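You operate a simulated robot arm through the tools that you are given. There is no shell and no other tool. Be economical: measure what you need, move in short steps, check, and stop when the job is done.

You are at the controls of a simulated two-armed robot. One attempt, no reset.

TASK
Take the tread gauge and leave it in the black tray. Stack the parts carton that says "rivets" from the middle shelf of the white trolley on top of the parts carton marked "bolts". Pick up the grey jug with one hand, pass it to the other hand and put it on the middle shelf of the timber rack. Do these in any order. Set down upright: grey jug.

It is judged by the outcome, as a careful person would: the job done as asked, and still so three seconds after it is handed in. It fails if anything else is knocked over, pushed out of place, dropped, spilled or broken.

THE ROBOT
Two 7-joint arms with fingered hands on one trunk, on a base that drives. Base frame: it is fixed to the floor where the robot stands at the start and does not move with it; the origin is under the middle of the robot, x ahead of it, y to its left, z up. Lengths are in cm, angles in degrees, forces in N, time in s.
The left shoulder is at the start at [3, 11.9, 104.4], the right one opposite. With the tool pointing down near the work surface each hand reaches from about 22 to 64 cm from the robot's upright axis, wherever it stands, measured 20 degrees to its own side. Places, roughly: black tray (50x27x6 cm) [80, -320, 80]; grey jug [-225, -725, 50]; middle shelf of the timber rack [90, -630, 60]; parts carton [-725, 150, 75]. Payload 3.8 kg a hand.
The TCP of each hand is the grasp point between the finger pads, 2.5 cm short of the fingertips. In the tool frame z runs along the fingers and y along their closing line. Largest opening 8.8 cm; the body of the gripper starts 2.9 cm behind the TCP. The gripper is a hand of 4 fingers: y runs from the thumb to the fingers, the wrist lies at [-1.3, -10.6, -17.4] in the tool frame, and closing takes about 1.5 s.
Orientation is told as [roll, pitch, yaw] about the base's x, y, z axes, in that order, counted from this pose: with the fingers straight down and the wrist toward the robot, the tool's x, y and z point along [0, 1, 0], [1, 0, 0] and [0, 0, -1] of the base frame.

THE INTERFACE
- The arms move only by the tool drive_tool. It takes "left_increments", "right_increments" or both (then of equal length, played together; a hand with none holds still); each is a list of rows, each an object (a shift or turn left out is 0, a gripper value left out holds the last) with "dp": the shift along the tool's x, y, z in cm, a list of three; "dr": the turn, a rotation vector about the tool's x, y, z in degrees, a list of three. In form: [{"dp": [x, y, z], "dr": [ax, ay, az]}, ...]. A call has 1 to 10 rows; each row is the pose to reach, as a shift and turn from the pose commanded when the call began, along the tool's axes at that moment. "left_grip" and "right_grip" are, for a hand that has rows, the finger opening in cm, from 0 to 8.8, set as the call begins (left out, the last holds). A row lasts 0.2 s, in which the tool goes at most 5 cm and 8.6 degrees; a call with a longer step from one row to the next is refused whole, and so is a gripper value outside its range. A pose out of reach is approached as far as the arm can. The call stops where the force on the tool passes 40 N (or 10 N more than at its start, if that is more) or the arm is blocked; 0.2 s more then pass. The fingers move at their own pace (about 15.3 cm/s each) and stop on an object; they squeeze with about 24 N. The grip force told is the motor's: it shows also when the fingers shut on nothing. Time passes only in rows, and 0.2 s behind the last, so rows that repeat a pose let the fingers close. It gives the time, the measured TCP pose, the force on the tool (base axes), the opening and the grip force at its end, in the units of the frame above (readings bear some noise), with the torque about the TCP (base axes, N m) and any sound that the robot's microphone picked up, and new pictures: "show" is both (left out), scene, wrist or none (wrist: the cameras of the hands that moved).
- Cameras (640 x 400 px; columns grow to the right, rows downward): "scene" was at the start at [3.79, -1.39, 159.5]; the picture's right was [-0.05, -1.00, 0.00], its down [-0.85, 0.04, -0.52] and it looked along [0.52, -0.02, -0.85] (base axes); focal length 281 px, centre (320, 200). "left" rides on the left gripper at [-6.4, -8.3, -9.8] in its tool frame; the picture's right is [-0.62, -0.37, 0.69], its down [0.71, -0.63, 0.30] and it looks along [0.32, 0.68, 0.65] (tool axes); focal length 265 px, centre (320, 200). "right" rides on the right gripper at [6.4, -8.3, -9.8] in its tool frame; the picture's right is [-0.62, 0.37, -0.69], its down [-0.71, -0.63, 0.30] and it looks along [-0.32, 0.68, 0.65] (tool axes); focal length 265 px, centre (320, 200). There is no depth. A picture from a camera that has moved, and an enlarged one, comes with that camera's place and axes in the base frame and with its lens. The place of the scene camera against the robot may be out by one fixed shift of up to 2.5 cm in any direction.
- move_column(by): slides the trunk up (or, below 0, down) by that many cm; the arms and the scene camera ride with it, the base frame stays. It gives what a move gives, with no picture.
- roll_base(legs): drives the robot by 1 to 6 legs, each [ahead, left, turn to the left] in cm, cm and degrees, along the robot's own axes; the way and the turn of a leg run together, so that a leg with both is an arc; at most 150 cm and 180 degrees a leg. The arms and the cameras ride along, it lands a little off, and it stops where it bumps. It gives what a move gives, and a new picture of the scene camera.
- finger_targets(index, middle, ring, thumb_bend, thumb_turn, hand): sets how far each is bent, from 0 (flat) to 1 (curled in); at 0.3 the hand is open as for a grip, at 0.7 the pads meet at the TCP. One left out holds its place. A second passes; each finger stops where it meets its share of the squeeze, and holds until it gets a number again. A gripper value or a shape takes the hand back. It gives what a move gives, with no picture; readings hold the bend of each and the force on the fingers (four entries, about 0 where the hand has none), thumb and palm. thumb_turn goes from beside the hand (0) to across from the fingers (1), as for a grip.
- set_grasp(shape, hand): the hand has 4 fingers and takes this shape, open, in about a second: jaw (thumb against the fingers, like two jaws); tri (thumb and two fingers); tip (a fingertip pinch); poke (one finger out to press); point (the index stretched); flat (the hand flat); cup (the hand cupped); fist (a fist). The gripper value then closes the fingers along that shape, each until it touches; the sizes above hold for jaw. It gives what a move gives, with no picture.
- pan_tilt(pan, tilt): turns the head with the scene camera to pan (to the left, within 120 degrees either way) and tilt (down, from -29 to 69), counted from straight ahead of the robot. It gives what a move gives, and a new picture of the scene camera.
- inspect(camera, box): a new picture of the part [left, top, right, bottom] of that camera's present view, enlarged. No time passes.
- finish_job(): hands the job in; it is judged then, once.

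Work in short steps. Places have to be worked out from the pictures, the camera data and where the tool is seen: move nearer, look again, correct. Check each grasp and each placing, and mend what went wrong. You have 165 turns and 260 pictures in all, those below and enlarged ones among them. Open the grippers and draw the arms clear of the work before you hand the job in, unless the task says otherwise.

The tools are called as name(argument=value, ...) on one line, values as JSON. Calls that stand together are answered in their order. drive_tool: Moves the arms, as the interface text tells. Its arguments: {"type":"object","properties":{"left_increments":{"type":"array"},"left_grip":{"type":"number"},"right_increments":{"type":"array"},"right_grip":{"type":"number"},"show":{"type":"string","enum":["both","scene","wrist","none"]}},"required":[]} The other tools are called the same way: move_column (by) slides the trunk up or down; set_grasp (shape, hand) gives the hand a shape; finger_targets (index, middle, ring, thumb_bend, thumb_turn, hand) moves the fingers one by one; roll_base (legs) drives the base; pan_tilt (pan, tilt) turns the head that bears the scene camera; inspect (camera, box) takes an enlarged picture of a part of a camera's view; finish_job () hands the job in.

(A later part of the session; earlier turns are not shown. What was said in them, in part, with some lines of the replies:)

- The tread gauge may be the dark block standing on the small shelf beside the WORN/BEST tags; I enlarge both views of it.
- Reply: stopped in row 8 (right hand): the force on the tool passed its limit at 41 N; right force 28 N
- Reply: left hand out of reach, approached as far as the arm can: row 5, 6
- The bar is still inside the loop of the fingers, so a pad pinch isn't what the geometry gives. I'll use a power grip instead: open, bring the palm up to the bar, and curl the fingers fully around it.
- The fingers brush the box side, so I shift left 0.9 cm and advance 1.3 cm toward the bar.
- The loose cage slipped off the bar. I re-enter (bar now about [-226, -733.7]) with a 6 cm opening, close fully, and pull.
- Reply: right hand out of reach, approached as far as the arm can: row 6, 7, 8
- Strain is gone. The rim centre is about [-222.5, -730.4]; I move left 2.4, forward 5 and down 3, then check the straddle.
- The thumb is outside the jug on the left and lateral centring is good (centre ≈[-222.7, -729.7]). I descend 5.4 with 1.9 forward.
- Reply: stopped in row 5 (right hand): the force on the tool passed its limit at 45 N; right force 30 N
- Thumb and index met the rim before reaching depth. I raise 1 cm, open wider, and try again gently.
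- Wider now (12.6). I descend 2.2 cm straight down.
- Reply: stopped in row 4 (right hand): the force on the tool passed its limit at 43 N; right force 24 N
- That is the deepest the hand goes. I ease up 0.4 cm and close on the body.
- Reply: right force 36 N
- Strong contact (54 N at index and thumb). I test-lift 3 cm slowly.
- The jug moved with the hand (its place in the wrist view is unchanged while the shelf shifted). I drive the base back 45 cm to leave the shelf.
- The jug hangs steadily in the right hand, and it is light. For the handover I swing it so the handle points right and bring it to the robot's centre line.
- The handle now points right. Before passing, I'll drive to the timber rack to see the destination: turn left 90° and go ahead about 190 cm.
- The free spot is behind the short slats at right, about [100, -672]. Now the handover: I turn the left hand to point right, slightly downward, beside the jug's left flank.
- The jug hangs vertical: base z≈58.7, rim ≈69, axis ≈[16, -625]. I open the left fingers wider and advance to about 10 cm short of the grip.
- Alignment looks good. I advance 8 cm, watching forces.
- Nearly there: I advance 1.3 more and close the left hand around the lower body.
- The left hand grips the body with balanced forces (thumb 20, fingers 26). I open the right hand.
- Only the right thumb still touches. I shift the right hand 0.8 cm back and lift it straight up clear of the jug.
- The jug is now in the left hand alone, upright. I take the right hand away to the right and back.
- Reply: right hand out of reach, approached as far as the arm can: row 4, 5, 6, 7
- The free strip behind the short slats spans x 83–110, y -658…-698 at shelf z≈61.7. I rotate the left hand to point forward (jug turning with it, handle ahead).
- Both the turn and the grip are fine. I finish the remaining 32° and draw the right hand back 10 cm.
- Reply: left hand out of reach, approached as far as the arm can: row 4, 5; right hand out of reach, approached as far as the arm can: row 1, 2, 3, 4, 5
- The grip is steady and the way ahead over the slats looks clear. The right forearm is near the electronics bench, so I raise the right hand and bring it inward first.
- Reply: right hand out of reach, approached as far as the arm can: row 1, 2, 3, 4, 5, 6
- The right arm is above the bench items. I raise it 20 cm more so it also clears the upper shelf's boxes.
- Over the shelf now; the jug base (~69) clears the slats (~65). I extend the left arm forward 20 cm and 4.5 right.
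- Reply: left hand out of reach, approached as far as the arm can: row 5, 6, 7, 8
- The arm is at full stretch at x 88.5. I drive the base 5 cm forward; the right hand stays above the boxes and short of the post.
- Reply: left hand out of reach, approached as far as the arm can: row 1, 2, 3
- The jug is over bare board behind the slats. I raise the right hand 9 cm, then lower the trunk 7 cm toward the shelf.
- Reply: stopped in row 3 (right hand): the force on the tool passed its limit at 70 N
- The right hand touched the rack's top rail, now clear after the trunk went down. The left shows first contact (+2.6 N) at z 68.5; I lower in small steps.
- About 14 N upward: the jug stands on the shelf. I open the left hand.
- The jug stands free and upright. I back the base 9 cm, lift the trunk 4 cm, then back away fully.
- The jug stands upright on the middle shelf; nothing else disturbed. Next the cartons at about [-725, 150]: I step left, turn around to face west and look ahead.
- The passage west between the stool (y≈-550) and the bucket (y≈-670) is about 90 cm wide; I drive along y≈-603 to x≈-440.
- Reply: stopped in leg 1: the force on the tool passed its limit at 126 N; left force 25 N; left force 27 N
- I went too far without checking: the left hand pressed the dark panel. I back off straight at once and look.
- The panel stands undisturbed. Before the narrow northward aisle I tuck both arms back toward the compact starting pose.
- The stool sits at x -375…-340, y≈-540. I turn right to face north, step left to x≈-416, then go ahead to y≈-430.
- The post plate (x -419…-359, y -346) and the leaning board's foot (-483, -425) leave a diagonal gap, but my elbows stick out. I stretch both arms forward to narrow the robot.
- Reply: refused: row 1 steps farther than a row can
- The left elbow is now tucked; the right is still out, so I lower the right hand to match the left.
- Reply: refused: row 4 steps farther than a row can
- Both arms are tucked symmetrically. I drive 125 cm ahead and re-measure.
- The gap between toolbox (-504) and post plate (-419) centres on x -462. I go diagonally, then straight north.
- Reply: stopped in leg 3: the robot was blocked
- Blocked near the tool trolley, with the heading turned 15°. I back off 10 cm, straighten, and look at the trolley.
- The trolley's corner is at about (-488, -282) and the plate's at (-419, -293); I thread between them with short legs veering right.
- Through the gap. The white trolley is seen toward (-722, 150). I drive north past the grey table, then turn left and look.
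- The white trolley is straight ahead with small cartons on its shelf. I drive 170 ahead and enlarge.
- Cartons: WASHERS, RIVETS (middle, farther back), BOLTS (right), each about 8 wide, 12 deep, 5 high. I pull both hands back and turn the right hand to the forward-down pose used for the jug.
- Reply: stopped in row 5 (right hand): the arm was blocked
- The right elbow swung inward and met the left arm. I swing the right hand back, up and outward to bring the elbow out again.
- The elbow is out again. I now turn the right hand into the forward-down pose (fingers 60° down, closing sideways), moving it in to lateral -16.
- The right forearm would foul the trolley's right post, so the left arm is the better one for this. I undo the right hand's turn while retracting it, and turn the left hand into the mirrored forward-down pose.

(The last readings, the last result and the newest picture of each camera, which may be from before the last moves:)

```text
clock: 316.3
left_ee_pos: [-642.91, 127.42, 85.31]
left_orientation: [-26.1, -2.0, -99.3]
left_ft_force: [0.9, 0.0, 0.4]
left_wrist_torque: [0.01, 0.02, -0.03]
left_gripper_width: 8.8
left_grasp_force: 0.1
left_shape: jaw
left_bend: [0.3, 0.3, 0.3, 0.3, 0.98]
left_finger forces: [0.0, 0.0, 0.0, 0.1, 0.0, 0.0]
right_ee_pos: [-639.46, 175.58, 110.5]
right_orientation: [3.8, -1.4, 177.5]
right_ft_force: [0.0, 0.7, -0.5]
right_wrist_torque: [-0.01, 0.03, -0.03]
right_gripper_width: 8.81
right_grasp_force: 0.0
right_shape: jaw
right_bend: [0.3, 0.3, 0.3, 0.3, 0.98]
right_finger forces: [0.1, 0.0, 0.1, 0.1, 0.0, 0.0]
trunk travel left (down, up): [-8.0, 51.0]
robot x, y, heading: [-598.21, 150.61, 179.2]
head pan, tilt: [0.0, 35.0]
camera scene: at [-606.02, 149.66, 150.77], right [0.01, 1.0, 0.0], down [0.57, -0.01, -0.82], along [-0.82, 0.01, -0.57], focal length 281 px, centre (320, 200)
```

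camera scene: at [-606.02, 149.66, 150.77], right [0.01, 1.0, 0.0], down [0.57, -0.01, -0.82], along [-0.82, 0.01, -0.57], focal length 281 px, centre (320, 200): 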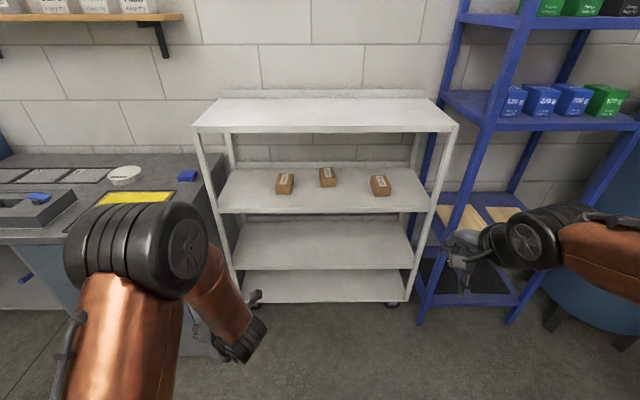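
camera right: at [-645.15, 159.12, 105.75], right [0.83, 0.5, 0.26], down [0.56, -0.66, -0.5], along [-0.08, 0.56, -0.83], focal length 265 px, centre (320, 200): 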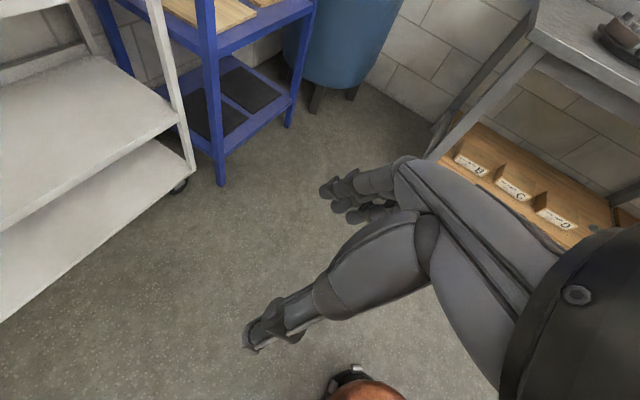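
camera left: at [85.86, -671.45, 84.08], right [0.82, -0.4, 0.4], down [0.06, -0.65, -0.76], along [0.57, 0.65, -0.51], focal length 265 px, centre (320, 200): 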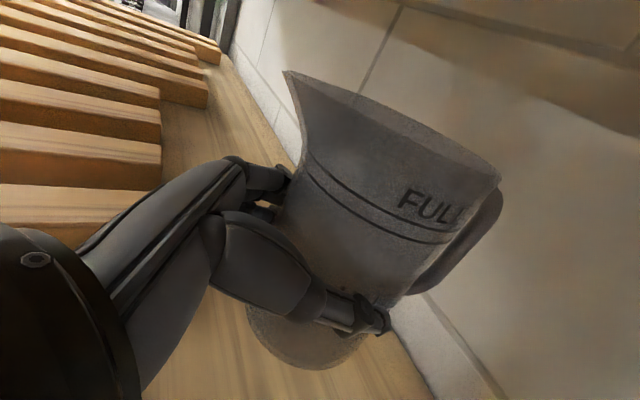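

Left pose is good. I retract the right hand back and down near the body.

drive_tool(right_increments=[{"dp": [0, -3, 3.5]}, {"dp": [0, -6, 7]}, {"dp": [0, -9, 10.5]}, {"dp": [0, -12, 14]}, {"dp": [0, -13, 18]}, {"dp": [0, -13, 20]}, {"dp": [0, -13, 20]}], show="scene")

```text
clock: 317.9
left_ee_pos: [-642.87, 127.97, 85.44]
left_orientation: [-26.0, -2.3, -99.5]
left_ft_force: [0.2, 0.5, 0.4]
left_wrist_torque: [-0.02, 0.04, 0.05]
left_gripper_width: 8.8
left_grasp_force: 0.1
left_shape: jaw
left_bend: [0.3, 0.3, 0.3, 0.3, 0.98]
left_finger forces: [0.1, 0.1, 0.1, 0.1, 0.0, 0.0]
right_ee_pos: [-634.64, 176.22, 92.66]
right_orientation: [4.1, -1.3, 177.6]
right_ft_force: [0.1, 0.8, 0.7]
right_wrist_torque: [-0.03, 0.04, -0.02]
right_gripper_width: 8.8
right_grasp_force: 0.2
right_shape: jaw
right_bend: [0.3, 0.3, 0.3, 0.3, 0.98]
right_finger forces: [0.0, 0.0, 0.1, 0.0, 0.0, 0.0]
right hand out of reach, approached as far as the arm can: row 3, 4, 5, 6, 7
trunk travel left (down, up): [-8.0, 51.0]
robot x, y, heading: [-598.17, 150.49, 179.5]
head pan, tilt: [0.0, 35.0]
camera scene: at [-606.07, 150.41, 150.76], right [0.01, 1.0, -0.01], down [0.57, -0.01, -0.82], along [-0.82, 0.01, -0.57], focal length 281 px, centre (320, 200)
```

scene: 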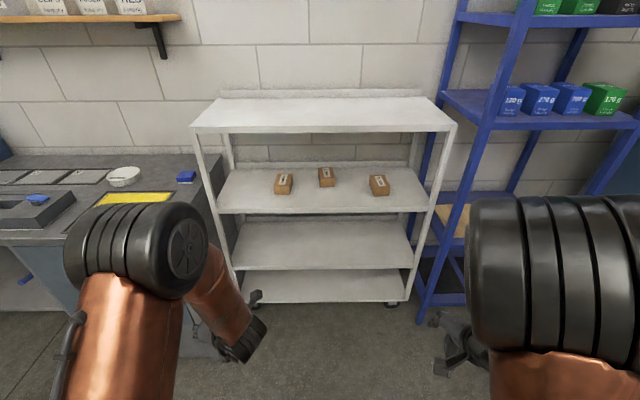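

I lower the trunk fully and extend the left arm forward to fwd 62, lateral +4, before driving in.

move_column(by=-7.5)

drive_tool(left_increments=[{"dp": [-3.4, -2.5, 0.4]}, {"dp": [-6.9, -5.1, 0.8]}, {"dp": [-10.3, -7.6, 1.2]}, {"dp": [-13.7, -10.2, 1.5]}, {"dp": [-17.2, -12.7, 1.9]}, {"dp": [-20.6, -15.3, 2.3]}, {"dp": [-20.6, -15.3, 2.3]}], show="both")

```text
clock: 319.0
left_ee_pos: [-642.92, 127.5, 77.84]
left_orientation: [-26.1, -2.1, -99.5]
left_ft_force: [-0.8, 0.5, 0.7]
left_wrist_torque: [0.0, -0.01, 0.01]
left_gripper_width: 8.79
left_grasp_force: 0.1
left_shape: jaw
left_bend: [0.3, 0.3, 0.3, 0.3, 0.98]
left_finger forces: [0.1, 0.1, 0.0, 0.1, 0.0, 0.0]
right_ee_pos: [-634.64, 175.68, 85.43]
right_orientation: [3.6, -1.2, 177.7]
right_ft_force: [0.6, -0.2, 0.7]
right_wrist_torque: [0.01, 0.0, -0.01]
right_gripper_width: 8.79
right_grasp_force: 0.1
right_shape: jaw
right_bend: [0.3, 0.3, 0.3, 0.3, 0.98]
right_finger forces: [0.0, 0.1, 0.0, 0.0, 0.1, 0.0]
trunk travel left (down, up): [-0.5, 58.5]
robot x, y, heading: [-598.39, 150.6, 179.3]
head pan, tilt: [0.0, 35.0]
```

```text
clock: 320.6
left_ee_pos: [-659.42, 145.95, 84.35]
left_orientation: [-26.0, -2.0, -99.4]
left_ft_force: [-0.6, -0.4, -0.3]
left_wrist_torque: [0.0, 0.02, 0.02]
left_gripper_width: 8.83
left_grasp_force: 0.1
left_shape: jaw
left_bend: [0.3, 0.3, 0.3, 0.3, 0.98]
left_finger forces: [0.1, 0.0, 0.1, 0.0, 0.0, 0.1]
right_ee_pos: [-634.6, 175.7, 85.32]
right_orientation: [3.6, -1.3, 177.6]
right_ft_force: [0.1, 0.2, -0.1]
right_wrist_torque: [-0.01, -0.01, 0.0]
right_gripper_width: 8.79
right_grasp_force: 0.0
right_shape: jaw
right_bend: [0.3, 0.3, 0.3, 0.3, 0.98]
right_finger forces: [0.1, 0.0, 0.0, 0.0, 0.1, 0.1]
trunk travel left (down, up): [-0.5, 58.5]
robot x, y, heading: [-598.17, 150.36, 179.2]
head pan, tilt: [0.0, 35.0]
camera scene: at [-606.02, 149.61, 143.27], right [0.01, 1.0, 0.0], down [0.57, -0.01, -0.82], along [-0.82, 0.01, -0.57], focal length 281 px, centre (320, 200)
camera left: at [-659.43, 154.72, 95.77], right [-0.79, 0.49, -0.36], down [0.6, 0.52, -0.61], along [-0.11, -0.7, -0.71], focal length 265 px, centre (320, 200)
```

scene: 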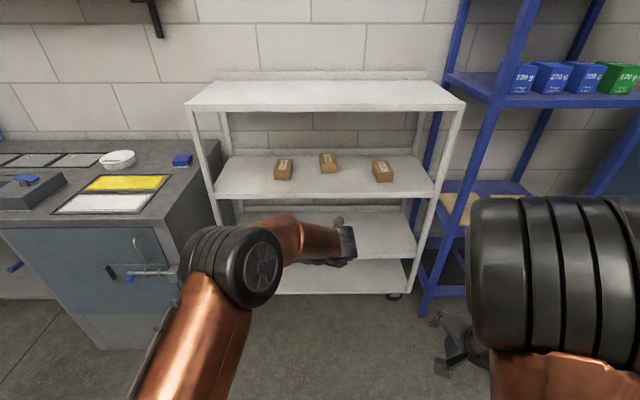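
left: 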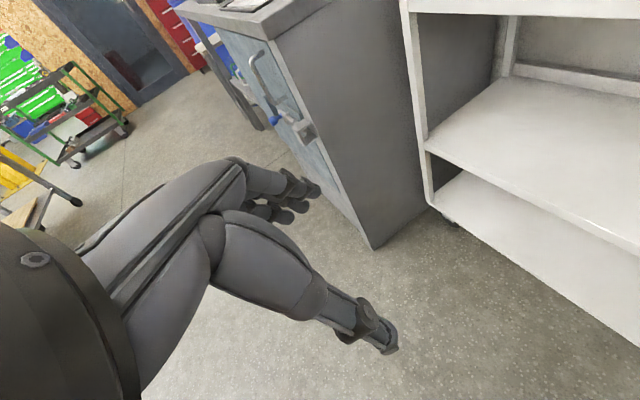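

I enlarge the cartons for a finer estimate from this lower camera height.

inspect(camera="scene", box=[260, 140, 420, 200])

```text
4.00 times, centred on (340, 170) of scene
camera zoom: at [-606.02, 149.61, 143.27], right [0.01, 1.0, 0.0], down [0.57, -0.01, -0.82], along [-0.82, 0.01, -0.57], focal length 1124 px, centre (240, 320)
```

zoom: 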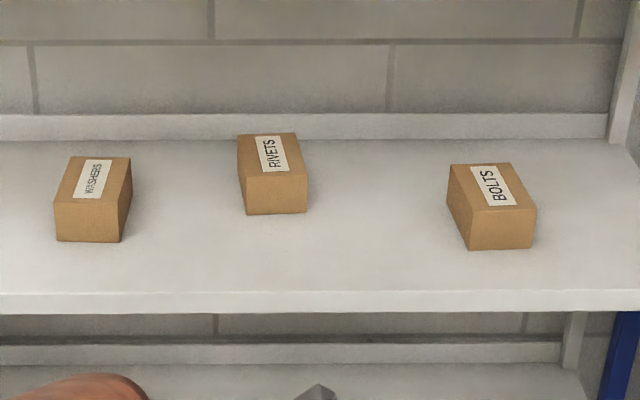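

Solved: shelf z≈76, RIVETS centre ≈[-730.6, 153.4], BOLTS centre ≈[-722.3, 179.4], tops z≈81, top-shelf underside ≈111. I trim the left hand's yaw and pitch, raise it, and drive in part way.

drive_tool(left_increments=[{"dp": [-0.6, 0, -1.1], "dr": [-2.9, -4.5, -5.9]}, {"dp": [-1.1, 0, -2.3], "dr": [-5.7, -9, -11.7]}, {"dp": [-1.1, 0, -2.3], "dr": [-5.7, -9, -11.7]}], show="none")

roll_base(legs=[[0, -7.5, 0.7], [48, 0, 0]])

inspect(camera="left", box=[0, 0, 640, 400])

```text
clock: 321.4
left_ee_pos: [-659.55, 146.1, 87.05]
left_orientation: [-35.4, -0.9, -86.4]
left_ft_force: [0.7, -0.8, 0.8]
left_wrist_torque: [0.0, -0.01, -0.02]
left_gripper_width: 8.79
left_grasp_force: 0.0
left_shape: jaw
left_bend: [0.3, 0.3, 0.3, 0.3, 0.98]
left_finger forces: [0.1, 0.0, 0.1, 0.1, 0.0, 0.0]
right_ee_pos: [-634.61, 175.71, 85.33]
right_orientation: [3.6, -1.3, 177.6]
right_ft_force: [-0.3, 0.0, 0.6]
right_wrist_torque: [0.01, 0.03, 0.03]
right_gripper_width: 8.82
right_grasp_force: 0.1
right_shape: jaw
right_bend: [0.3, 0.3, 0.3, 0.3, 0.98]
right_finger forces: [0.0, 0.0, 0.0, 0.0, 0.1, 0.0]
trunk travel left (down, up): [-0.5, 58.5]
robot x, y, heading: [-598.1, 150.75, 179.4]
head pan, tilt: [0.0, 35.0]
```

```text
clock: 324.9
left_ee_pos: [-707.79, 152.39, 87.0]
left_orientation: [-35.3, -0.9, -85.4]
left_ft_force: [0.0, 0.8, 0.2]
left_wrist_torque: [0.0, 0.03, -0.01]
left_gripper_width: 8.8
left_grasp_force: 0.0
left_shape: jaw
left_bend: [0.3, 0.3, 0.3, 0.3, 0.98]
left_finger forces: [0.0, 0.0, 0.0, 0.1, 0.0, 0.1]
right_ee_pos: [-683.34, 182.4, 85.16]
right_orientation: [3.6, -1.3, 178.5]
right_ft_force: [-0.2, 0.1, 0.1]
right_wrist_torque: [0.0, 0.04, 0.0]
right_gripper_width: 8.8
right_grasp_force: 0.0
right_shape: jaw
right_bend: [0.3, 0.3, 0.3, 0.3, 0.98]
right_finger forces: [0.0, 0.0, 0.0, 0.0, 0.1, 0.1]
trunk travel left (down, up): [-0.5, 58.5]
robot x, y, heading: [-646.54, 157.98, -179.5]
head pan, tilt: [0.0, 35.0]
camera scene: at [-654.37, 156.85, 143.27], right [-0.01, 1.0, 0.0], down [0.57, 0.0, -0.82], along [-0.82, 0.0, -0.57], focal length 281 px, centre (320, 200)
```

scene: 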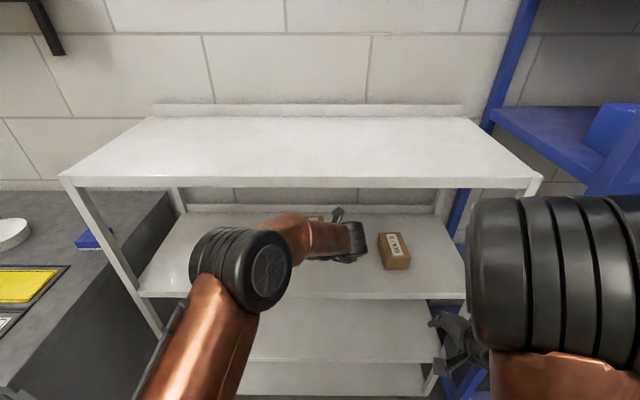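

```text
1.00 times, centred on (320, 200) of left (not enlarged: the box is as wide or as high as the picture)
camera zoom: at [-707.84, 160.78, 98.58], right [-0.93, 0.29, -0.21], down [0.36, 0.65, -0.67], along [-0.06, -0.7, -0.71], focal length 265 px, centre (320, 200)
```

zoom: 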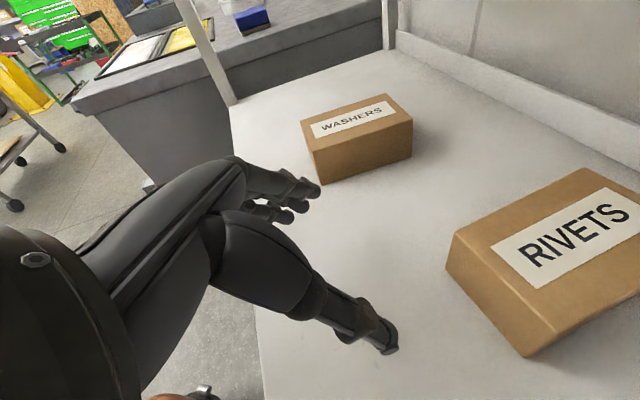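

The wrist view puts the RIVETS' front nearer (x≈-717). I drive 7 cm more and re-measure by parallax.

roll_base(legs=[[7, 0, 0]])

inspect(camera="left", box=[0, 0, 640, 400])

```text
clock: 325.9
left_ee_pos: [-714.94, 152.35, 86.92]
left_orientation: [-35.5, -1.0, -85.5]
left_ft_force: [1.0, -0.2, 0.5]
left_wrist_torque: [0.0, 0.0, -0.01]
left_gripper_width: 8.78
left_grasp_force: 0.0
left_shape: jaw
left_bend: [0.3, 0.3, 0.3, 0.3, 0.98]
left_finger forces: [0.0, 0.1, 0.0, 0.1, 0.0, 0.0]
right_ee_pos: [-690.44, 182.59, 85.4]
right_orientation: [3.7, -1.2, 178.5]
right_ft_force: [-0.1, -0.6, -0.6]
right_wrist_torque: [0.0, -0.02, -0.02]
right_gripper_width: 8.78
right_grasp_force: 0.1
right_shape: jaw
right_bend: [0.3, 0.3, 0.3, 0.3, 0.98]
right_finger forces: [0.1, 0.0, 0.0, 0.0, 0.1, 0.0]
trunk travel left (down, up): [-0.5, 58.5]
robot x, y, heading: [-653.4, 158.1, -179.9]
head pan, tilt: [0.0, 35.0]
camera scene: at [-661.47, 156.81, 143.26], right [-0.01, 1.0, 0.0], down [0.57, 0.0, -0.82], along [-0.82, 0.0, -0.57], focal length 281 px, centre (320, 200)
```

scene: 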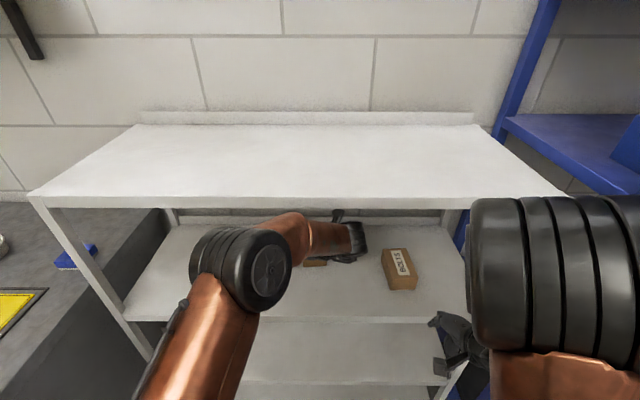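

```text
1.00 times, centred on (320, 200) of left (not enlarged: the box is as wide or as high as the picture)
camera zoom: at [-714.91, 160.74, 98.53], right [-0.93, 0.29, -0.21], down [0.36, 0.65, -0.67], along [-0.06, -0.7, -0.71], focal length 265 px, centre (320, 200)
```

zoom: 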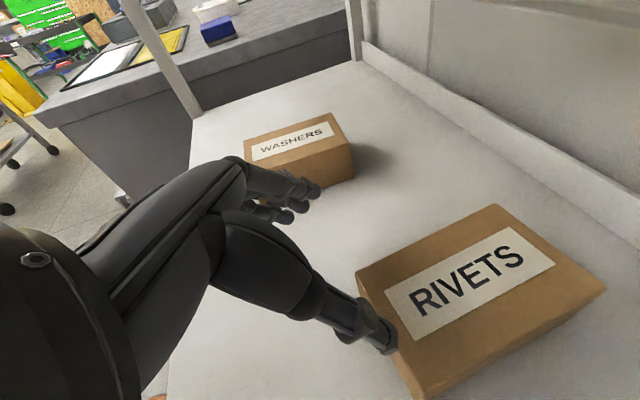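

Parallax fixes RIVETS: centre [-722.4, 155.3], top z 82.3, 6.7 wide, aligned with the hand. I open the fingers a bit wider, drive 6 cm more, and shift sideways over it.

finger_targets(hand="left", index=0.23, middle=0.23, ring=0.23, thumb_bend=0.23)

roll_base(legs=[[6, 0, 0]])

drive_tool(left_increments=[{"dp": [-0.6, -1.8, 0.4]}, {"dp": [-1.2, -3.6, 0.9]}, {"dp": [-1.2, -3.6, 0.9]}], show="wrist")

```text
clock: 326.9
left_ee_pos: [-714.63, 152.35, 86.92]
left_orientation: [-35.5, -0.9, -85.5]
left_ft_force: [-0.3, 0.7, 0.6]
left_wrist_torque: [0.01, -0.01, -0.01]
left_gripper_width: 9.78
left_grasp_force: 0.0
left_shape: fingers
left_bend: [0.23, 0.23, 0.23, 0.23, 0.98]
left_finger forces: [0.0, 0.0, 0.1, 0.1, 0.0, 0.0]
right_ee_pos: [-690.3, 182.45, 85.34]
right_orientation: [3.7, -1.4, 178.5]
right_ft_force: [0.0, -0.3, -1.3]
right_wrist_torque: [0.0, -0.01, 0.02]
right_gripper_width: 8.8
right_grasp_force: 0.1
right_shape: jaw
right_bend: [0.3, 0.3, 0.3, 0.3, 0.98]
right_finger forces: [0.0, 0.0, 0.0, 0.0, 0.1, 0.1]
trunk travel left (down, up): [-0.5, 58.5]
robot x, y, heading: [-653.58, 158.1, -180.0]
head pan, tilt: [0.0, 35.0]
```

```text
clock: 327.9
left_ee_pos: [-717.44, 152.39, 86.06]
left_orientation: [-34.2, -1.6, -86.5]
left_ft_force: [0.3, -0.9, 0.5]
left_wrist_torque: [0.0, -0.03, 0.0]
left_gripper_width: 9.77
left_grasp_force: 0.0
left_shape: fingers
left_bend: [0.23, 0.23, 0.23, 0.23, 0.98]
left_finger forces: [0.0, 0.0, 0.1, 0.0, 0.0, 0.0]
right_ee_pos: [-693.96, 182.12, 85.54]
right_orientation: [3.5, -1.6, 178.7]
right_ft_force: [-0.2, 0.1, 0.3]
right_wrist_torque: [0.02, 0.0, 0.0]
right_gripper_width: 8.82
right_grasp_force: 0.0
right_shape: jaw
right_bend: [0.3, 0.3, 0.3, 0.3, 0.98]
right_finger forces: [0.0, 0.0, 0.0, 0.0, 0.0, 0.0]
trunk travel left (down, up): [-0.5, 58.5]
robot x, y, heading: [-657.21, 157.85, -179.5]
head pan, tilt: [0.0, 35.0]
stopped in leg 1: the robot was blocked; the commanded pose is now the measured one
camera scene: at [-664.56, 156.47, 143.32], right [-0.01, 1.0, 0.0], down [0.57, 0.01, -0.82], along [-0.82, -0.01, -0.57], focal length 281 px, centre (320, 200)
```

scene: 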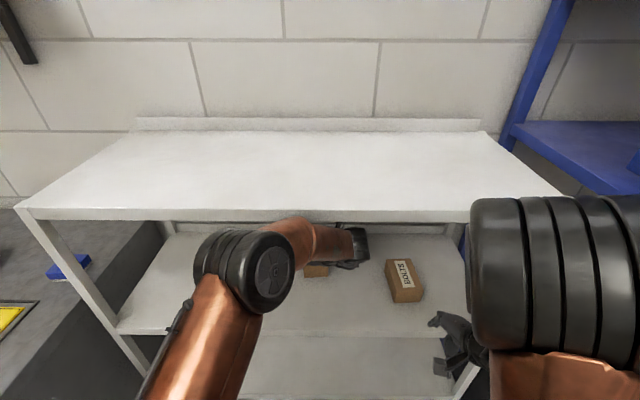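

```text
clock: 328.7
left_ee_pos: [-719.98, 156.26, 85.75]
left_orientation: [-34.1, -1.6, -86.5]
left_ft_force: [0.1, 0.6, 0.2]
left_wrist_torque: [0.03, 0.0, 0.02]
left_gripper_width: 9.74
left_grasp_force: 0.0
left_shape: fingers
left_bend: [0.23, 0.23, 0.23, 0.23, 0.98]
left_finger forces: [0.0, 0.0, 0.0, 0.0, 0.0, 0.0]
right_ee_pos: [-694.57, 182.33, 85.34]
right_orientation: [3.6, -1.3, 178.5]
right_ft_force: [0.1, 0.0, -0.4]
right_wrist_torque: [0.0, 0.01, 0.01]
right_gripper_width: 8.8
right_grasp_force: 0.1
right_shape: jaw
right_bend: [0.3, 0.3, 0.3, 0.3, 0.98]
right_finger forces: [0.0, 0.1, 0.0, 0.1, 0.0, 0.0]
trunk travel left (down, up): [-0.5, 58.5]
robot x, y, heading: [-657.52, 157.81, -179.8]
head pan, tilt: [0.0, 35.0]
camera left: at [-720.16, 164.78, 97.26], right [-0.92, 0.3, -0.24], down [0.38, 0.64, -0.67], along [-0.05, -0.71, -0.7], focal length 265 px, centre (320, 200)
```

left: 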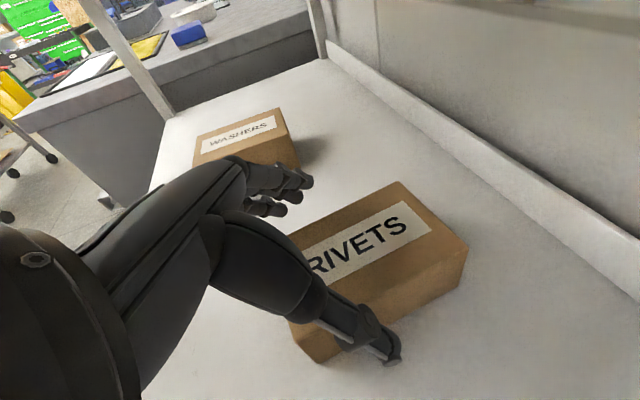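

The hand is above RIVETS, thumb to its right, fingers to its left. I descend 4.3 cm with small corrections.

drive_tool(left_increments=[{"dp": [0.2, 0.8, 0.8]}, {"dp": [0.6, 0.8, 1.7]}, {"dp": [1.0, 0.8, 2.6]}, {"dp": [1.4, 0.8, 3.5]}, {"dp": [1.7, 0.8, 4.1]}, {"dp": [1.7, 0.8, 4.1]}], show="wrist")

```text
clock: 330.1
left_ee_pos: [-720.63, 155.34, 81.52]
left_orientation: [-34.2, -1.5, -86.4]
left_ft_force: [0.3, 5.0, 13.7]
left_wrist_torque: [0.17, -0.23, 0.0]
left_gripper_width: 10.17
left_grasp_force: 6.2
left_shape: fingers
left_bend: [0.23, 0.23, 0.23, 0.21, 0.96]
left_finger forces: [0.1, 0.0, 3.4, 0.0, 8.7, 0.0]
right_ee_pos: [-694.32, 182.25, 85.29]
right_orientation: [3.7, -1.4, 178.7]
right_ft_force: [0.4, 0.4, 1.1]
right_wrist_torque: [-0.01, 0.02, 0.03]
right_gripper_width: 8.81
right_grasp_force: 0.1
right_shape: jaw
right_bend: [0.3, 0.3, 0.3, 0.3, 0.98]
right_finger forces: [0.0, 0.0, 0.1, 0.0, 0.0, 0.0]
trunk travel left (down, up): [-0.5, 58.5]
robot x, y, heading: [-657.41, 158.12, -179.5]
head pan, tilt: [0.0, 35.0]
camera left: at [-720.83, 163.83, 93.08], right [-0.92, 0.3, -0.23], down [0.38, 0.64, -0.67], along [-0.06, -0.71, -0.7], focal length 265 px, centre (320, 200)
```

left: 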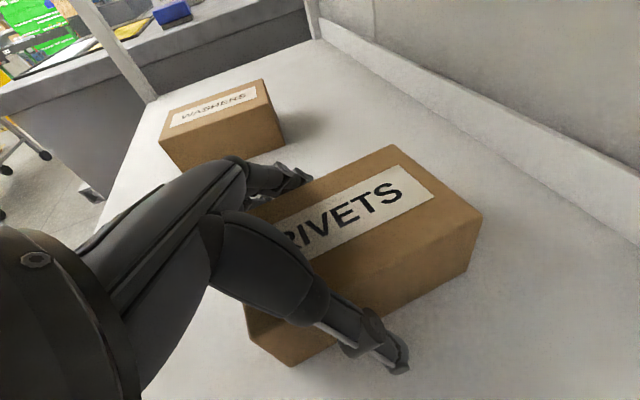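

The hand straddles the carton with light contact. I close the grip.

drive_tool(left_increments=[{"dp": [-0.2, 0, -0.3]}, {"dp": [-0.2, 0, -0.3]}, {"dp": [-0.2, 0, -0.3]}, {"dp": [-0.2, 0, -0.3]}, {"dp": [-0.2, 0, -0.3]}, {"dp": [-0.2, 0, -0.3]}, {"dp": [-0.2, 0, -0.3]}, {"dp": [-0.2, 0, -0.3]}], left_grip=0, show="wrist")

```text
clock: 331.9
left_ee_pos: [-720.66, 155.24, 81.71]
left_orientation: [-34.1, -1.6, -86.5]
left_ft_force: [-0.9, 0.4, 7.0]
left_wrist_torque: [-0.26, -0.35, -0.09]
left_gripper_width: 6.73
left_grasp_force: 24.2
left_shape: jaw
left_bend: [0.27, 0.38, 0.31, 0.43, 0.94]
left_finger forces: [19.0, 9.2, 15.9, 0.0, 45.8, 0.0]
right_ee_pos: [-694.41, 182.36, 85.35]
right_orientation: [3.6, -1.2, 178.7]
right_ft_force: [-0.1, 0.5, -0.5]
right_wrist_torque: [-0.01, 0.02, -0.03]
right_gripper_width: 8.81
right_grasp_force: 0.0
right_shape: jaw
right_bend: [0.3, 0.3, 0.3, 0.3, 0.98]
right_finger forces: [0.0, 0.0, 0.1, 0.0, 0.0, 0.0]
trunk travel left (down, up): [-0.5, 58.5]
robot x, y, heading: [-657.72, 157.74, -179.5]
head pan, tilt: [0.0, 35.0]
camera left: at [-720.84, 163.76, 93.26], right [-0.92, 0.3, -0.24], down [0.38, 0.64, -0.67], along [-0.05, -0.71, -0.7], focal length 265 px, centre (320, 200)
```

left: 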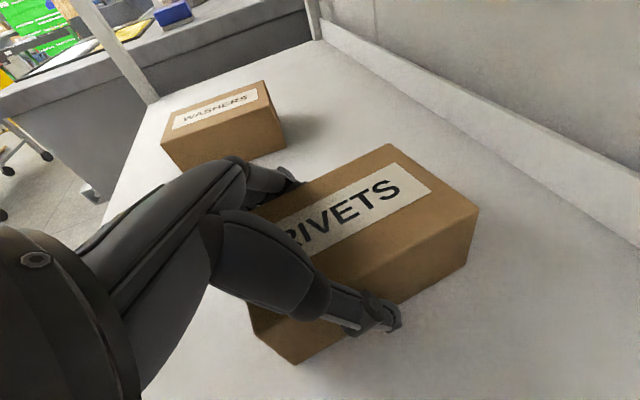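

Firm grip (6.73 wide). I lift 3 cm, back the base 9 cm, then lift further where the top shelf is no longer over the wrist.

drive_tool(left_increments=[{"dp": [-0.6, 0, -0.8]}, {"dp": [-1.1, 0, -1.7]}, {"dp": [-1.7, 0, -2.5]}, {"dp": [-1.7, 0, -2.5]}], show="wrist")

roll_base(legs=[[-9, 0, 0]])

```text
clock: 332.9
left_ee_pos: [-720.62, 155.31, 84.68]
left_orientation: [-34.0, -1.6, -86.3]
left_ft_force: [-0.3, 0.1, -2.7]
left_wrist_torque: [0.01, -0.06, -0.01]
left_gripper_width: 6.75
left_grasp_force: 24.3
left_shape: jaw
left_bend: [0.27, 0.38, 0.32, 0.44, 0.95]
left_finger forces: [22.1, 9.6, 9.5, 0.0, 43.4, 0.0]
right_ee_pos: [-694.46, 182.3, 85.27]
right_orientation: [3.6, -1.3, 178.6]
right_ft_force: [-0.9, -0.8, 0.2]
right_wrist_torque: [-0.03, 0.0, -0.01]
right_gripper_width: 8.77
right_grasp_force: 0.0
right_shape: jaw
right_bend: [0.3, 0.3, 0.3, 0.3, 0.98]
right_finger forces: [0.0, 0.0, 0.0, 0.1, 0.0, 0.0]
trunk travel left (down, up): [-0.5, 58.5]
robot x, y, heading: [-657.6, 158.16, -179.6]
head pan, tilt: [0.0, 35.0]
camera left: at [-720.89, 163.83, 96.2], right [-0.92, 0.3, -0.24], down [0.38, 0.64, -0.67], along [-0.05, -0.71, -0.7], focal length 265 px, centre (320, 200)
```

left: 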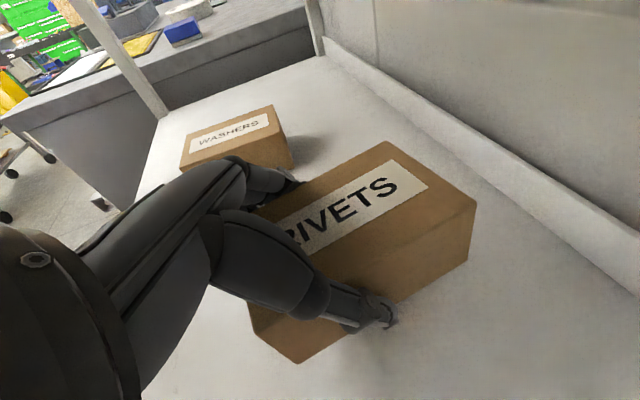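

```text
clock: 334.0
left_ee_pos: [-711.59, 155.35, 84.79]
left_orientation: [-34.1, -1.6, -86.4]
left_ft_force: [0.1, -1.4, -2.7]
left_wrist_torque: [0.02, 0.0, -0.01]
left_gripper_width: 6.77
left_grasp_force: 23.7
left_shape: jaw
left_bend: [0.27, 0.38, 0.32, 0.44, 0.95]
left_finger forces: [22.2, 9.7, 9.5, 0.0, 43.6, 0.0]
right_ee_pos: [-685.37, 182.4, 85.42]
right_orientation: [3.6, -1.3, 178.7]
right_ft_force: [-0.1, -0.3, -0.2]
right_wrist_torque: [0.0, 0.02, -0.04]
right_gripper_width: 8.8
right_grasp_force: 0.2
right_shape: jaw
right_bend: [0.3, 0.3, 0.3, 0.3, 0.98]
right_finger forces: [0.0, 0.0, 0.0, 0.1, 0.0, 0.0]
trunk travel left (down, up): [-0.5, 58.5]
robot x, y, heading: [-648.51, 157.67, -179.8]
head pan, tilt: [0.0, 35.0]
camera scene: at [-656.3, 156.79, 143.28], right [-0.01, 1.0, 0.0], down [0.57, 0.0, -0.82], along [-0.82, -0.01, -0.57], focal length 281 px, centre (320, 200)
```

scene: 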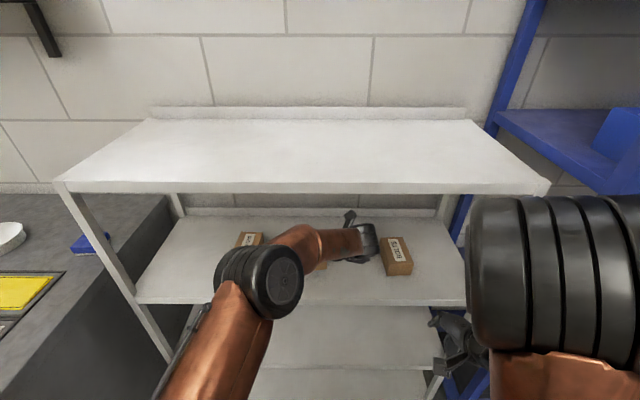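

The carton is held. I raise it to clear BOLTS and then turn the base 20° right, which swings it over toward BOLTS while my right elbow moves away from the blue rack.

drive_tool(left_increments=[{"dp": [-0.7, 0, -1]}, {"dp": [-1.4, 0, -2]}, {"dp": [-2, 0, -3]}, {"dp": [-2.6, 0, -3.9]}, {"dp": [-2.6, 0, -3.9]}], show="none")

roll_base(legs=[[0, 0, -10], [0, 0, -10]])

inspect(camera="left", box=[0, 0, 640, 400])

```text
clock: 335.2
left_ee_pos: [-711.59, 155.49, 89.37]
left_orientation: [-34.0, -1.7, -86.4]
left_ft_force: [-0.4, 0.6, -3.4]
left_wrist_torque: [0.01, -0.06, 0.02]
left_gripper_width: 6.77
left_grasp_force: 24.2
left_shape: jaw
left_bend: [0.27, 0.38, 0.32, 0.44, 0.95]
left_finger forces: [21.9, 9.6, 9.2, 0.1, 43.3, 0.0]
right_ee_pos: [-685.66, 182.24, 85.28]
right_orientation: [3.6, -1.3, 178.7]
right_ft_force: [0.0, 0.4, 0.4]
right_wrist_torque: [0.02, 0.01, 0.01]
right_gripper_width: 8.79
right_grasp_force: 0.0
right_shape: jaw
right_bend: [0.3, 0.3, 0.3, 0.3, 0.98]
right_finger forces: [0.1, 0.0, 0.1, 0.0, 0.0, 0.0]
trunk travel left (down, up): [-0.5, 58.5]
robot x, y, heading: [-648.73, 157.79, -179.7]
head pan, tilt: [0.0, 35.0]
```

```text
clock: 337.0
left_ee_pos: [-708.75, 177.39, 89.42]
left_orientation: [-34.0, -1.7, -106.6]
left_ft_force: [-0.7, 0.3, -2.5]
left_wrist_torque: [0.0, -0.05, 0.01]
left_gripper_width: 6.78
left_grasp_force: 23.9
left_shape: jaw
left_bend: [0.27, 0.38, 0.32, 0.44, 0.95]
left_finger forces: [21.9, 9.6, 9.2, 0.0, 43.2, 0.1]
right_ee_pos: [-674.78, 193.62, 85.21]
right_orientation: [3.6, -1.4, 158.5]
right_ft_force: [-0.4, -0.2, 0.5]
right_wrist_torque: [0.0, 0.0, 0.0]
right_gripper_width: 8.82
right_grasp_force: 0.1
right_shape: jaw
right_bend: [0.3, 0.3, 0.3, 0.3, 0.98]
right_finger forces: [0.0, 0.0, 0.1, 0.0, 0.0, 0.0]
trunk travel left (down, up): [-0.5, 58.5]
robot x, y, heading: [-648.65, 157.9, 160.0]
head pan, tilt: [0.0, 35.0]
camera scene: at [-656.05, 159.19, 143.27], right [0.34, 0.94, 0.0], down [0.54, -0.19, -0.82], along [-0.77, 0.28, -0.57], focal length 281 px, centre (320, 200)
```

scene: 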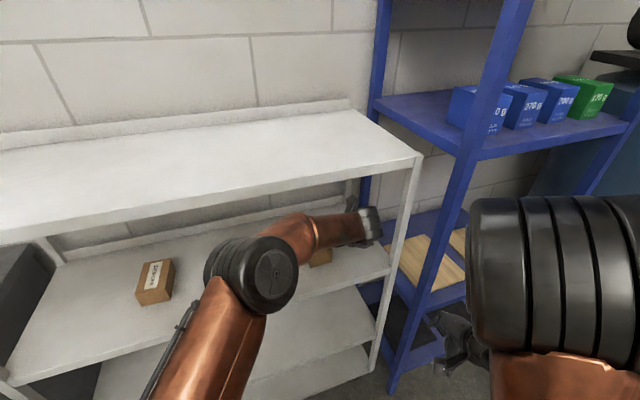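

```text
1.00 times, centred on (320, 200) of left (not enlarged: the box is as wide or as high as the picture)
camera zoom: at [-705.89, 185.5, 100.89], right [-0.76, 0.6, -0.24], down [0.58, 0.47, -0.67], along [-0.29, -0.65, -0.7], focal length 265 px, centre (320, 200)
```

zoom: 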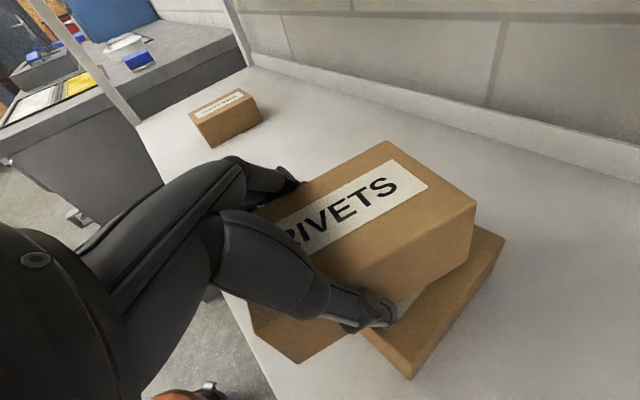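

BOLTS is right below: its top centre ≈[-713.8, 179.5], axis nearly straight. To need less wrist yaw I turn back 10° and strafe right 12.7 cm, forward 3.

roll_base(legs=[[0, 0, 10], [3, -12.7, 0]])

inspect(camera="left", box=[0, 0, 640, 400])

```text
clock: 338.9
left_ee_pos: [-711.86, 179.92, 89.33]
left_orientation: [-34.0, -1.7, -96.7]
left_ft_force: [0.0, 0.7, -2.7]
left_wrist_torque: [0.02, -0.02, 0.0]
left_gripper_width: 6.77
left_grasp_force: 23.8
left_shape: jaw
left_bend: [0.27, 0.38, 0.32, 0.44, 0.95]
left_finger forces: [21.9, 9.6, 9.0, 0.1, 43.2, 0.1]
right_ee_pos: [-681.41, 201.84, 85.17]
right_orientation: [3.7, -1.3, 168.5]
right_ft_force: [0.1, 1.2, -0.2]
right_wrist_torque: [0.01, 0.0, 0.01]
right_gripper_width: 8.81
right_grasp_force: 0.1
right_shape: jaw
right_bend: [0.3, 0.3, 0.3, 0.3, 0.98]
right_finger forces: [0.0, 0.1, 0.0, 0.0, 0.0, 0.1]
trunk travel left (down, up): [-0.5, 58.5]
robot x, y, heading: [-649.43, 170.85, 170.1]
head pan, tilt: [0.0, 35.0]
camera scene: at [-657.18, 171.24, 143.26], right [0.17, 0.99, 0.0], down [0.57, -0.1, -0.82], along [-0.81, 0.14, -0.57], focal length 281 px, centre (320, 200)
```

scene: 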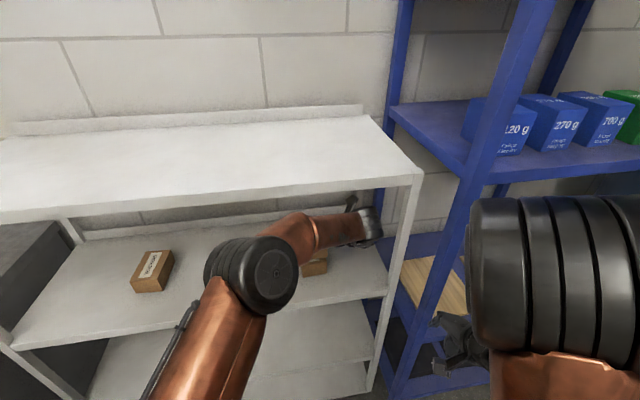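

```text
1.00 times, centred on (320, 200) of left (not enlarged: the box is as wide or as high as the picture)
camera zoom: at [-710.59, 188.41, 100.86], right [-0.85, 0.46, -0.24], down [0.49, 0.56, -0.67], along [-0.18, -0.69, -0.7], focal length 265 px, centre (320, 200)
```

zoom: 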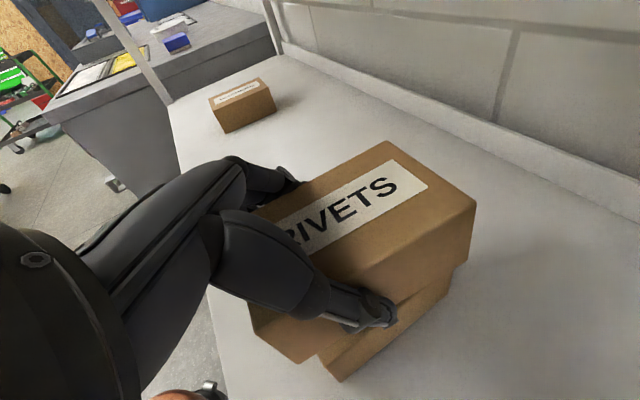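

Position matches the target. I rotate the hand 11° left to align the cartons and check.

drive_tool(left_increments=[{"dr": [-3.1, 0, -4.6]}, {"dr": [-6.3, 0, -9.3]}, {"dr": [-6.3, 0, -9.3]}], show="wrist")

```text
clock: 339.7
left_ee_pos: [-711.85, 179.83, 89.49]
left_orientation: [-34.4, -1.6, -85.4]
left_ft_force: [-0.1, -0.3, -1.7]
left_wrist_torque: [0.02, -0.1, -0.03]
left_gripper_width: 6.75
left_grasp_force: 23.8
left_shape: jaw
left_bend: [0.27, 0.38, 0.32, 0.44, 0.95]
left_finger forces: [22.0, 9.7, 9.0, 0.0, 43.0, 0.0]
right_ee_pos: [-681.32, 201.6, 85.36]
right_orientation: [3.5, -1.3, 168.4]
right_ft_force: [-0.2, 0.0, -0.6]
right_wrist_torque: [0.0, -0.01, 0.02]
right_gripper_width: 8.79
right_grasp_force: 0.1
right_shape: jaw
right_bend: [0.3, 0.3, 0.3, 0.3, 0.98]
right_finger forces: [0.0, 0.1, 0.0, 0.1, 0.0, 0.1]
trunk travel left (down, up): [-0.5, 58.5]
robot x, y, heading: [-649.28, 171.01, 170.3]
head pan, tilt: [0.0, 35.0]
camera left: at [-712.22, 188.38, 100.89], right [-0.93, 0.29, -0.23], down [0.37, 0.64, -0.67], along [-0.04, -0.71, -0.7], focal length 265 px, centre (320, 200)
```

left: 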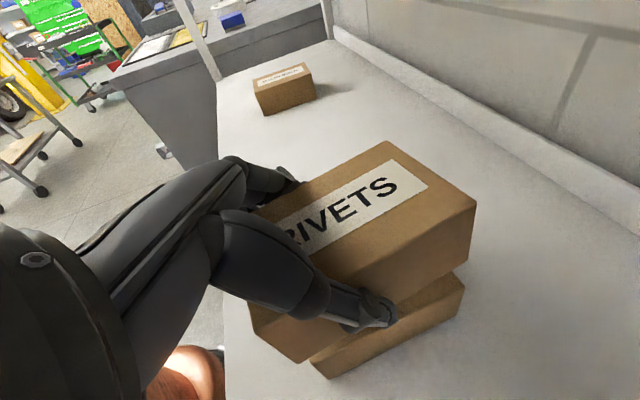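

The corners of RIVETS and BOLTS line up (≈[-719.8, 182.2] both). I lower 2.7 cm until contact.

drive_tool(left_increments=[{"dp": [0.4, 0, 0.6]}, {"dp": [0.8, 0, 1.2]}, {"dp": [1.1, 0, 1.6]}, {"dp": [1.35, 0, 2.0]}, {"dp": [1.55, 0, 2.3]}, {"dp": [1.55, 0, 2.3]}], show="wrist")

```text
clock: 341.1
left_ee_pos: [-711.86, 179.71, 86.88]
left_orientation: [-34.7, -1.6, -85.4]
left_ft_force: [-2.8, 1.3, 16.5]
left_wrist_torque: [-0.48, -0.65, 0.01]
left_gripper_width: 6.77
left_grasp_force: 24.1
left_shape: jaw
left_bend: [0.27, 0.38, 0.32, 0.44, 0.94]
left_finger forces: [20.8, 10.0, 17.4, 0.0, 47.4, 0.1]
right_ee_pos: [-681.26, 201.55, 85.31]
right_orientation: [3.5, -1.3, 168.4]
right_ft_force: [0.0, 0.7, -0.3]
right_wrist_torque: [-0.01, 0.0, -0.02]
right_gripper_width: 8.82
right_grasp_force: 0.2
right_shape: jaw
right_bend: [0.3, 0.3, 0.3, 0.3, 0.98]
right_finger forces: [0.0, 0.0, 0.0, 0.1, 0.0, 0.0]
trunk travel left (down, up): [-0.5, 58.5]
robot x, y, heading: [-649.18, 170.78, 170.1]
head pan, tilt: [0.0, 35.0]
camera left: at [-712.17, 188.28, 98.4], right [-0.93, 0.29, -0.23], down [0.36, 0.64, -0.67], along [-0.05, -0.71, -0.7], focal length 265 px, centre (320, 200)
```

left: 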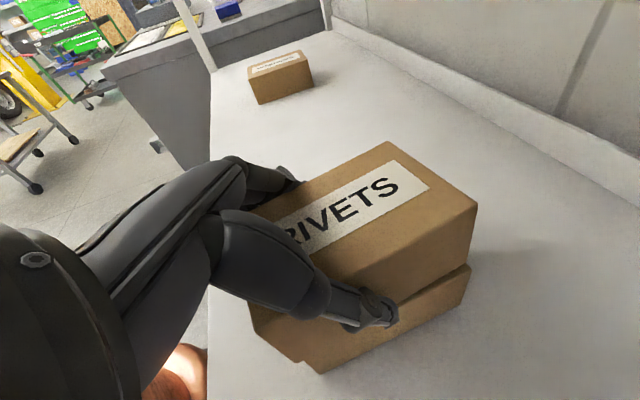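

RIVETS rests on BOLTS, well aligned. I relieve the pressure slightly and open the hand.

drive_tool(left_increments=[{"dp": [-0.15, 0, -0.2]}, {"dp": [-0.15, 0, -0.2]}], show="none")

finger_targets(hand="left", index=0.2, middle=0.2, ring=0.2, thumb_bend=0.2)

inspect(camera="left", box=[0, 0, 640, 400])

```text
clock: 341.7
left_ee_pos: [-711.95, 179.81, 86.94]
left_orientation: [-34.4, -1.7, -85.4]
left_ft_force: [-3.8, 1.7, 12.8]
left_wrist_torque: [-0.36, -0.47, -0.01]
left_gripper_width: 6.76
left_grasp_force: 24.3
left_shape: jaw
left_bend: [0.27, 0.38, 0.32, 0.44, 0.94]
left_finger forces: [21.1, 9.9, 14.6, 0.1, 46.3, 0.0]
right_ee_pos: [-681.35, 201.74, 85.38]
right_orientation: [3.7, -1.3, 168.4]
right_ft_force: [0.0, 0.4, -0.2]
right_wrist_torque: [0.01, 0.0, 0.01]
right_gripper_width: 8.77
right_grasp_force: 0.1
right_shape: jaw
right_bend: [0.3, 0.3, 0.3, 0.3, 0.98]
right_finger forces: [0.0, 0.1, 0.0, 0.0, 0.0, 0.0]
trunk travel left (down, up): [-0.5, 58.5]
robot x, y, heading: [-649.27, 171.18, 170.1]
head pan, tilt: [0.0, 35.0]
```

```text
clock: 342.7
left_ee_pos: [-711.87, 179.73, 86.74]
left_orientation: [-34.3, -1.6, -85.4]
left_ft_force: [0.2, -0.1, 0.7]
left_wrist_torque: [-0.03, -0.09, -0.04]
left_gripper_width: 10.33
left_grasp_force: 0.7
left_shape: fingers
left_bend: [0.2, 0.2, 0.2, 0.2, 1.0]
left_finger forces: [0.0, 0.1, 1.8, 0.1, 0.1, 0.0]
right_ee_pos: [-681.31, 201.66, 85.21]
right_orientation: [3.6, -1.4, 168.5]
right_ft_force: [-0.5, 0.2, 0.1]
right_wrist_torque: [-0.03, 0.0, -0.02]
right_gripper_width: 8.79
right_grasp_force: 0.0
right_shape: jaw
right_bend: [0.3, 0.3, 0.3, 0.3, 0.98]
right_finger forces: [0.0, 0.0, 0.0, 0.0, 0.1, 0.0]
trunk travel left (down, up): [-0.5, 58.5]
robot x, y, heading: [-649.21, 171.09, 170.1]
head pan, tilt: [0.0, 35.0]
```

```text
1.00 times, centred on (320, 200) of left (not enlarged: the box is as wide or as high as the picture)
camera zoom: at [-712.22, 188.26, 98.33], right [-0.93, 0.29, -0.23], down [0.37, 0.64, -0.67], along [-0.04, -0.71, -0.7], focal length 265 px, centre (320, 200)
```

zoom: 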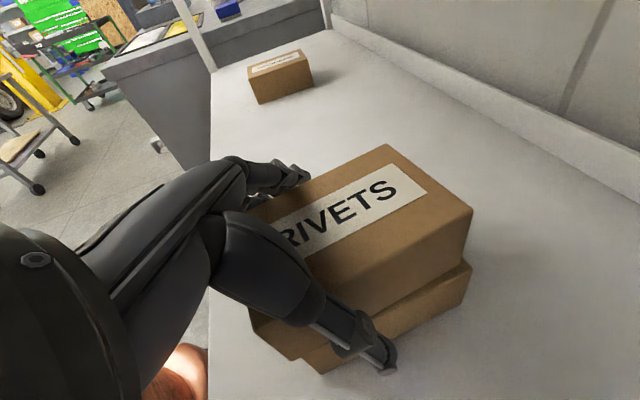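

Released; the ring finger barely touches. I shift 0.6 cm left, rise 4 cm, and check.

drive_tool(left_increments=[{"dp": [0, 0.6, 0]}, {"dp": [-0.6, 0.6, -0.8]}, {"dp": [-1.1, 0.6, -1.7]}, {"dp": [-1.7, 0.6, -2.5]}, {"dp": [-2.2, 0.6, -3.3]}, {"dp": [-2.2, 0.6, -3.3]}], show="wrist")

```text
clock: 344.1
left_ee_pos: [-711.79, 179.31, 90.87]
left_orientation: [-34.3, -1.6, -85.4]
left_ft_force: [-0.2, -0.2, -0.4]
left_wrist_torque: [0.01, 0.01, 0.0]
left_gripper_width: 10.36
left_grasp_force: 0.0
left_shape: fingers
left_bend: [0.2, 0.2, 0.2, 0.2, 1.0]
left_finger forces: [0.0, 0.1, 0.0, 0.0, 0.0, 0.1]
right_ee_pos: [-681.39, 201.66, 85.23]
right_orientation: [3.7, -1.3, 168.4]
right_ft_force: [-1.0, 0.3, 0.1]
right_wrist_torque: [-0.02, -0.01, -0.02]
right_gripper_width: 8.82
right_grasp_force: 0.1
right_shape: jaw
right_bend: [0.3, 0.3, 0.3, 0.3, 0.98]
right_finger forces: [0.1, 0.0, 0.0, 0.1, 0.0, 0.0]
trunk travel left (down, up): [-0.5, 58.5]
robot x, y, heading: [-649.53, 171.12, 170.3]
head pan, tilt: [0.0, 35.0]
camera left: at [-712.17, 187.83, 102.39], right [-0.93, 0.29, -0.23], down [0.37, 0.64, -0.67], along [-0.04, -0.71, -0.7], focal length 265 px, centre (320, 200)
```

left: 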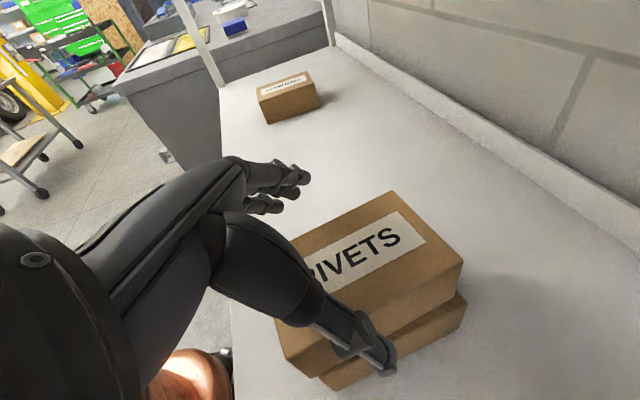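

RIVETS sits squarely on BOLTS. I back straight out of the trolley and take a final look at the stack.

roll_base(legs=[[-14.8, -2.6, 0], [-40, 0, 0]])

inspect(camera="scene", box=[160, 60, 480, 260])

```text
clock: 347.6
left_ee_pos: [-656.99, 172.31, 90.9]
left_orientation: [-34.4, -1.7, -85.3]
left_ft_force: [-0.2, 0.2, -0.1]
left_wrist_torque: [0.0, -0.02, 0.03]
left_gripper_width: 10.34
left_grasp_force: 0.0
left_shape: fingers
left_bend: [0.2, 0.2, 0.2, 0.2, 1.0]
left_finger forces: [0.0, 0.1, 0.1, 0.0, 0.1, 0.1]
right_ee_pos: [-626.51, 194.72, 85.23]
right_orientation: [3.7, -1.3, 168.6]
right_ft_force: [-0.1, -0.4, -0.2]
right_wrist_torque: [0.0, 0.0, 0.02]
right_gripper_width: 8.81
right_grasp_force: 0.0
right_shape: jaw
right_bend: [0.3, 0.3, 0.3, 0.3, 0.98]
right_finger forces: [0.0, 0.1, 0.0, 0.1, 0.0, 0.0]
trunk travel left (down, up): [-0.5, 58.5]
robot x, y, heading: [-594.35, 164.27, 170.4]
head pan, tilt: [0.0, 35.0]
camera scene: at [-602.2, 164.25, 143.28], right [0.17, 0.99, 0.0], down [0.57, -0.1, -0.82], along [-0.81, 0.14, -0.57], focal length 281 px, centre (320, 200)
```

scene: 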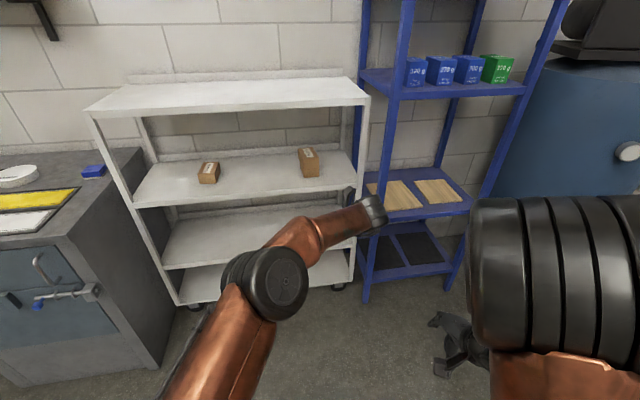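

```text
2.00 times, centred on (320, 160) of scene
camera zoom: at [-602.2, 164.25, 143.28], right [0.17, 0.99, 0.0], down [0.57, -0.1, -0.82], along [-0.81, 0.14, -0.57], focal length 562 px, centre (320, 280)
```

zoom: 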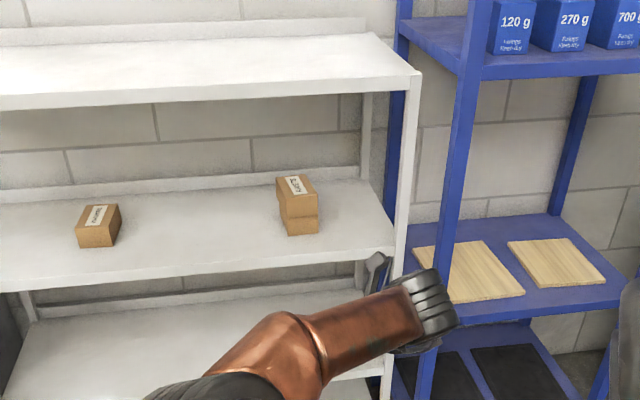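

All three parts are done: the gauge is in the black tray, the jug is upright on the rack's middle shelf, and RIVETS is on BOLTS. The hands are open and clear, so I hand in.

finish_job()

```text
The job is handed in.
```

I handed the job in with all three parts done:
- **Gauge:** the tread gauge stands in the black tray.
- **Jug:** the grey jug went from the right hand to the left and stands upright on the middle shelf of the timber rack.
- **Cartons:** the rivets carton sits squarely on the bolts carton.

A few contacts along the way could count against it. I nudged the LAMPS box about 1 cm while getting hold of the jug. I also pressed the dark panel by the drawers, touched the rack's top rail and bumped the tool trolley. Nothing fell, and the panel and trolley looked unmoved afterwards.
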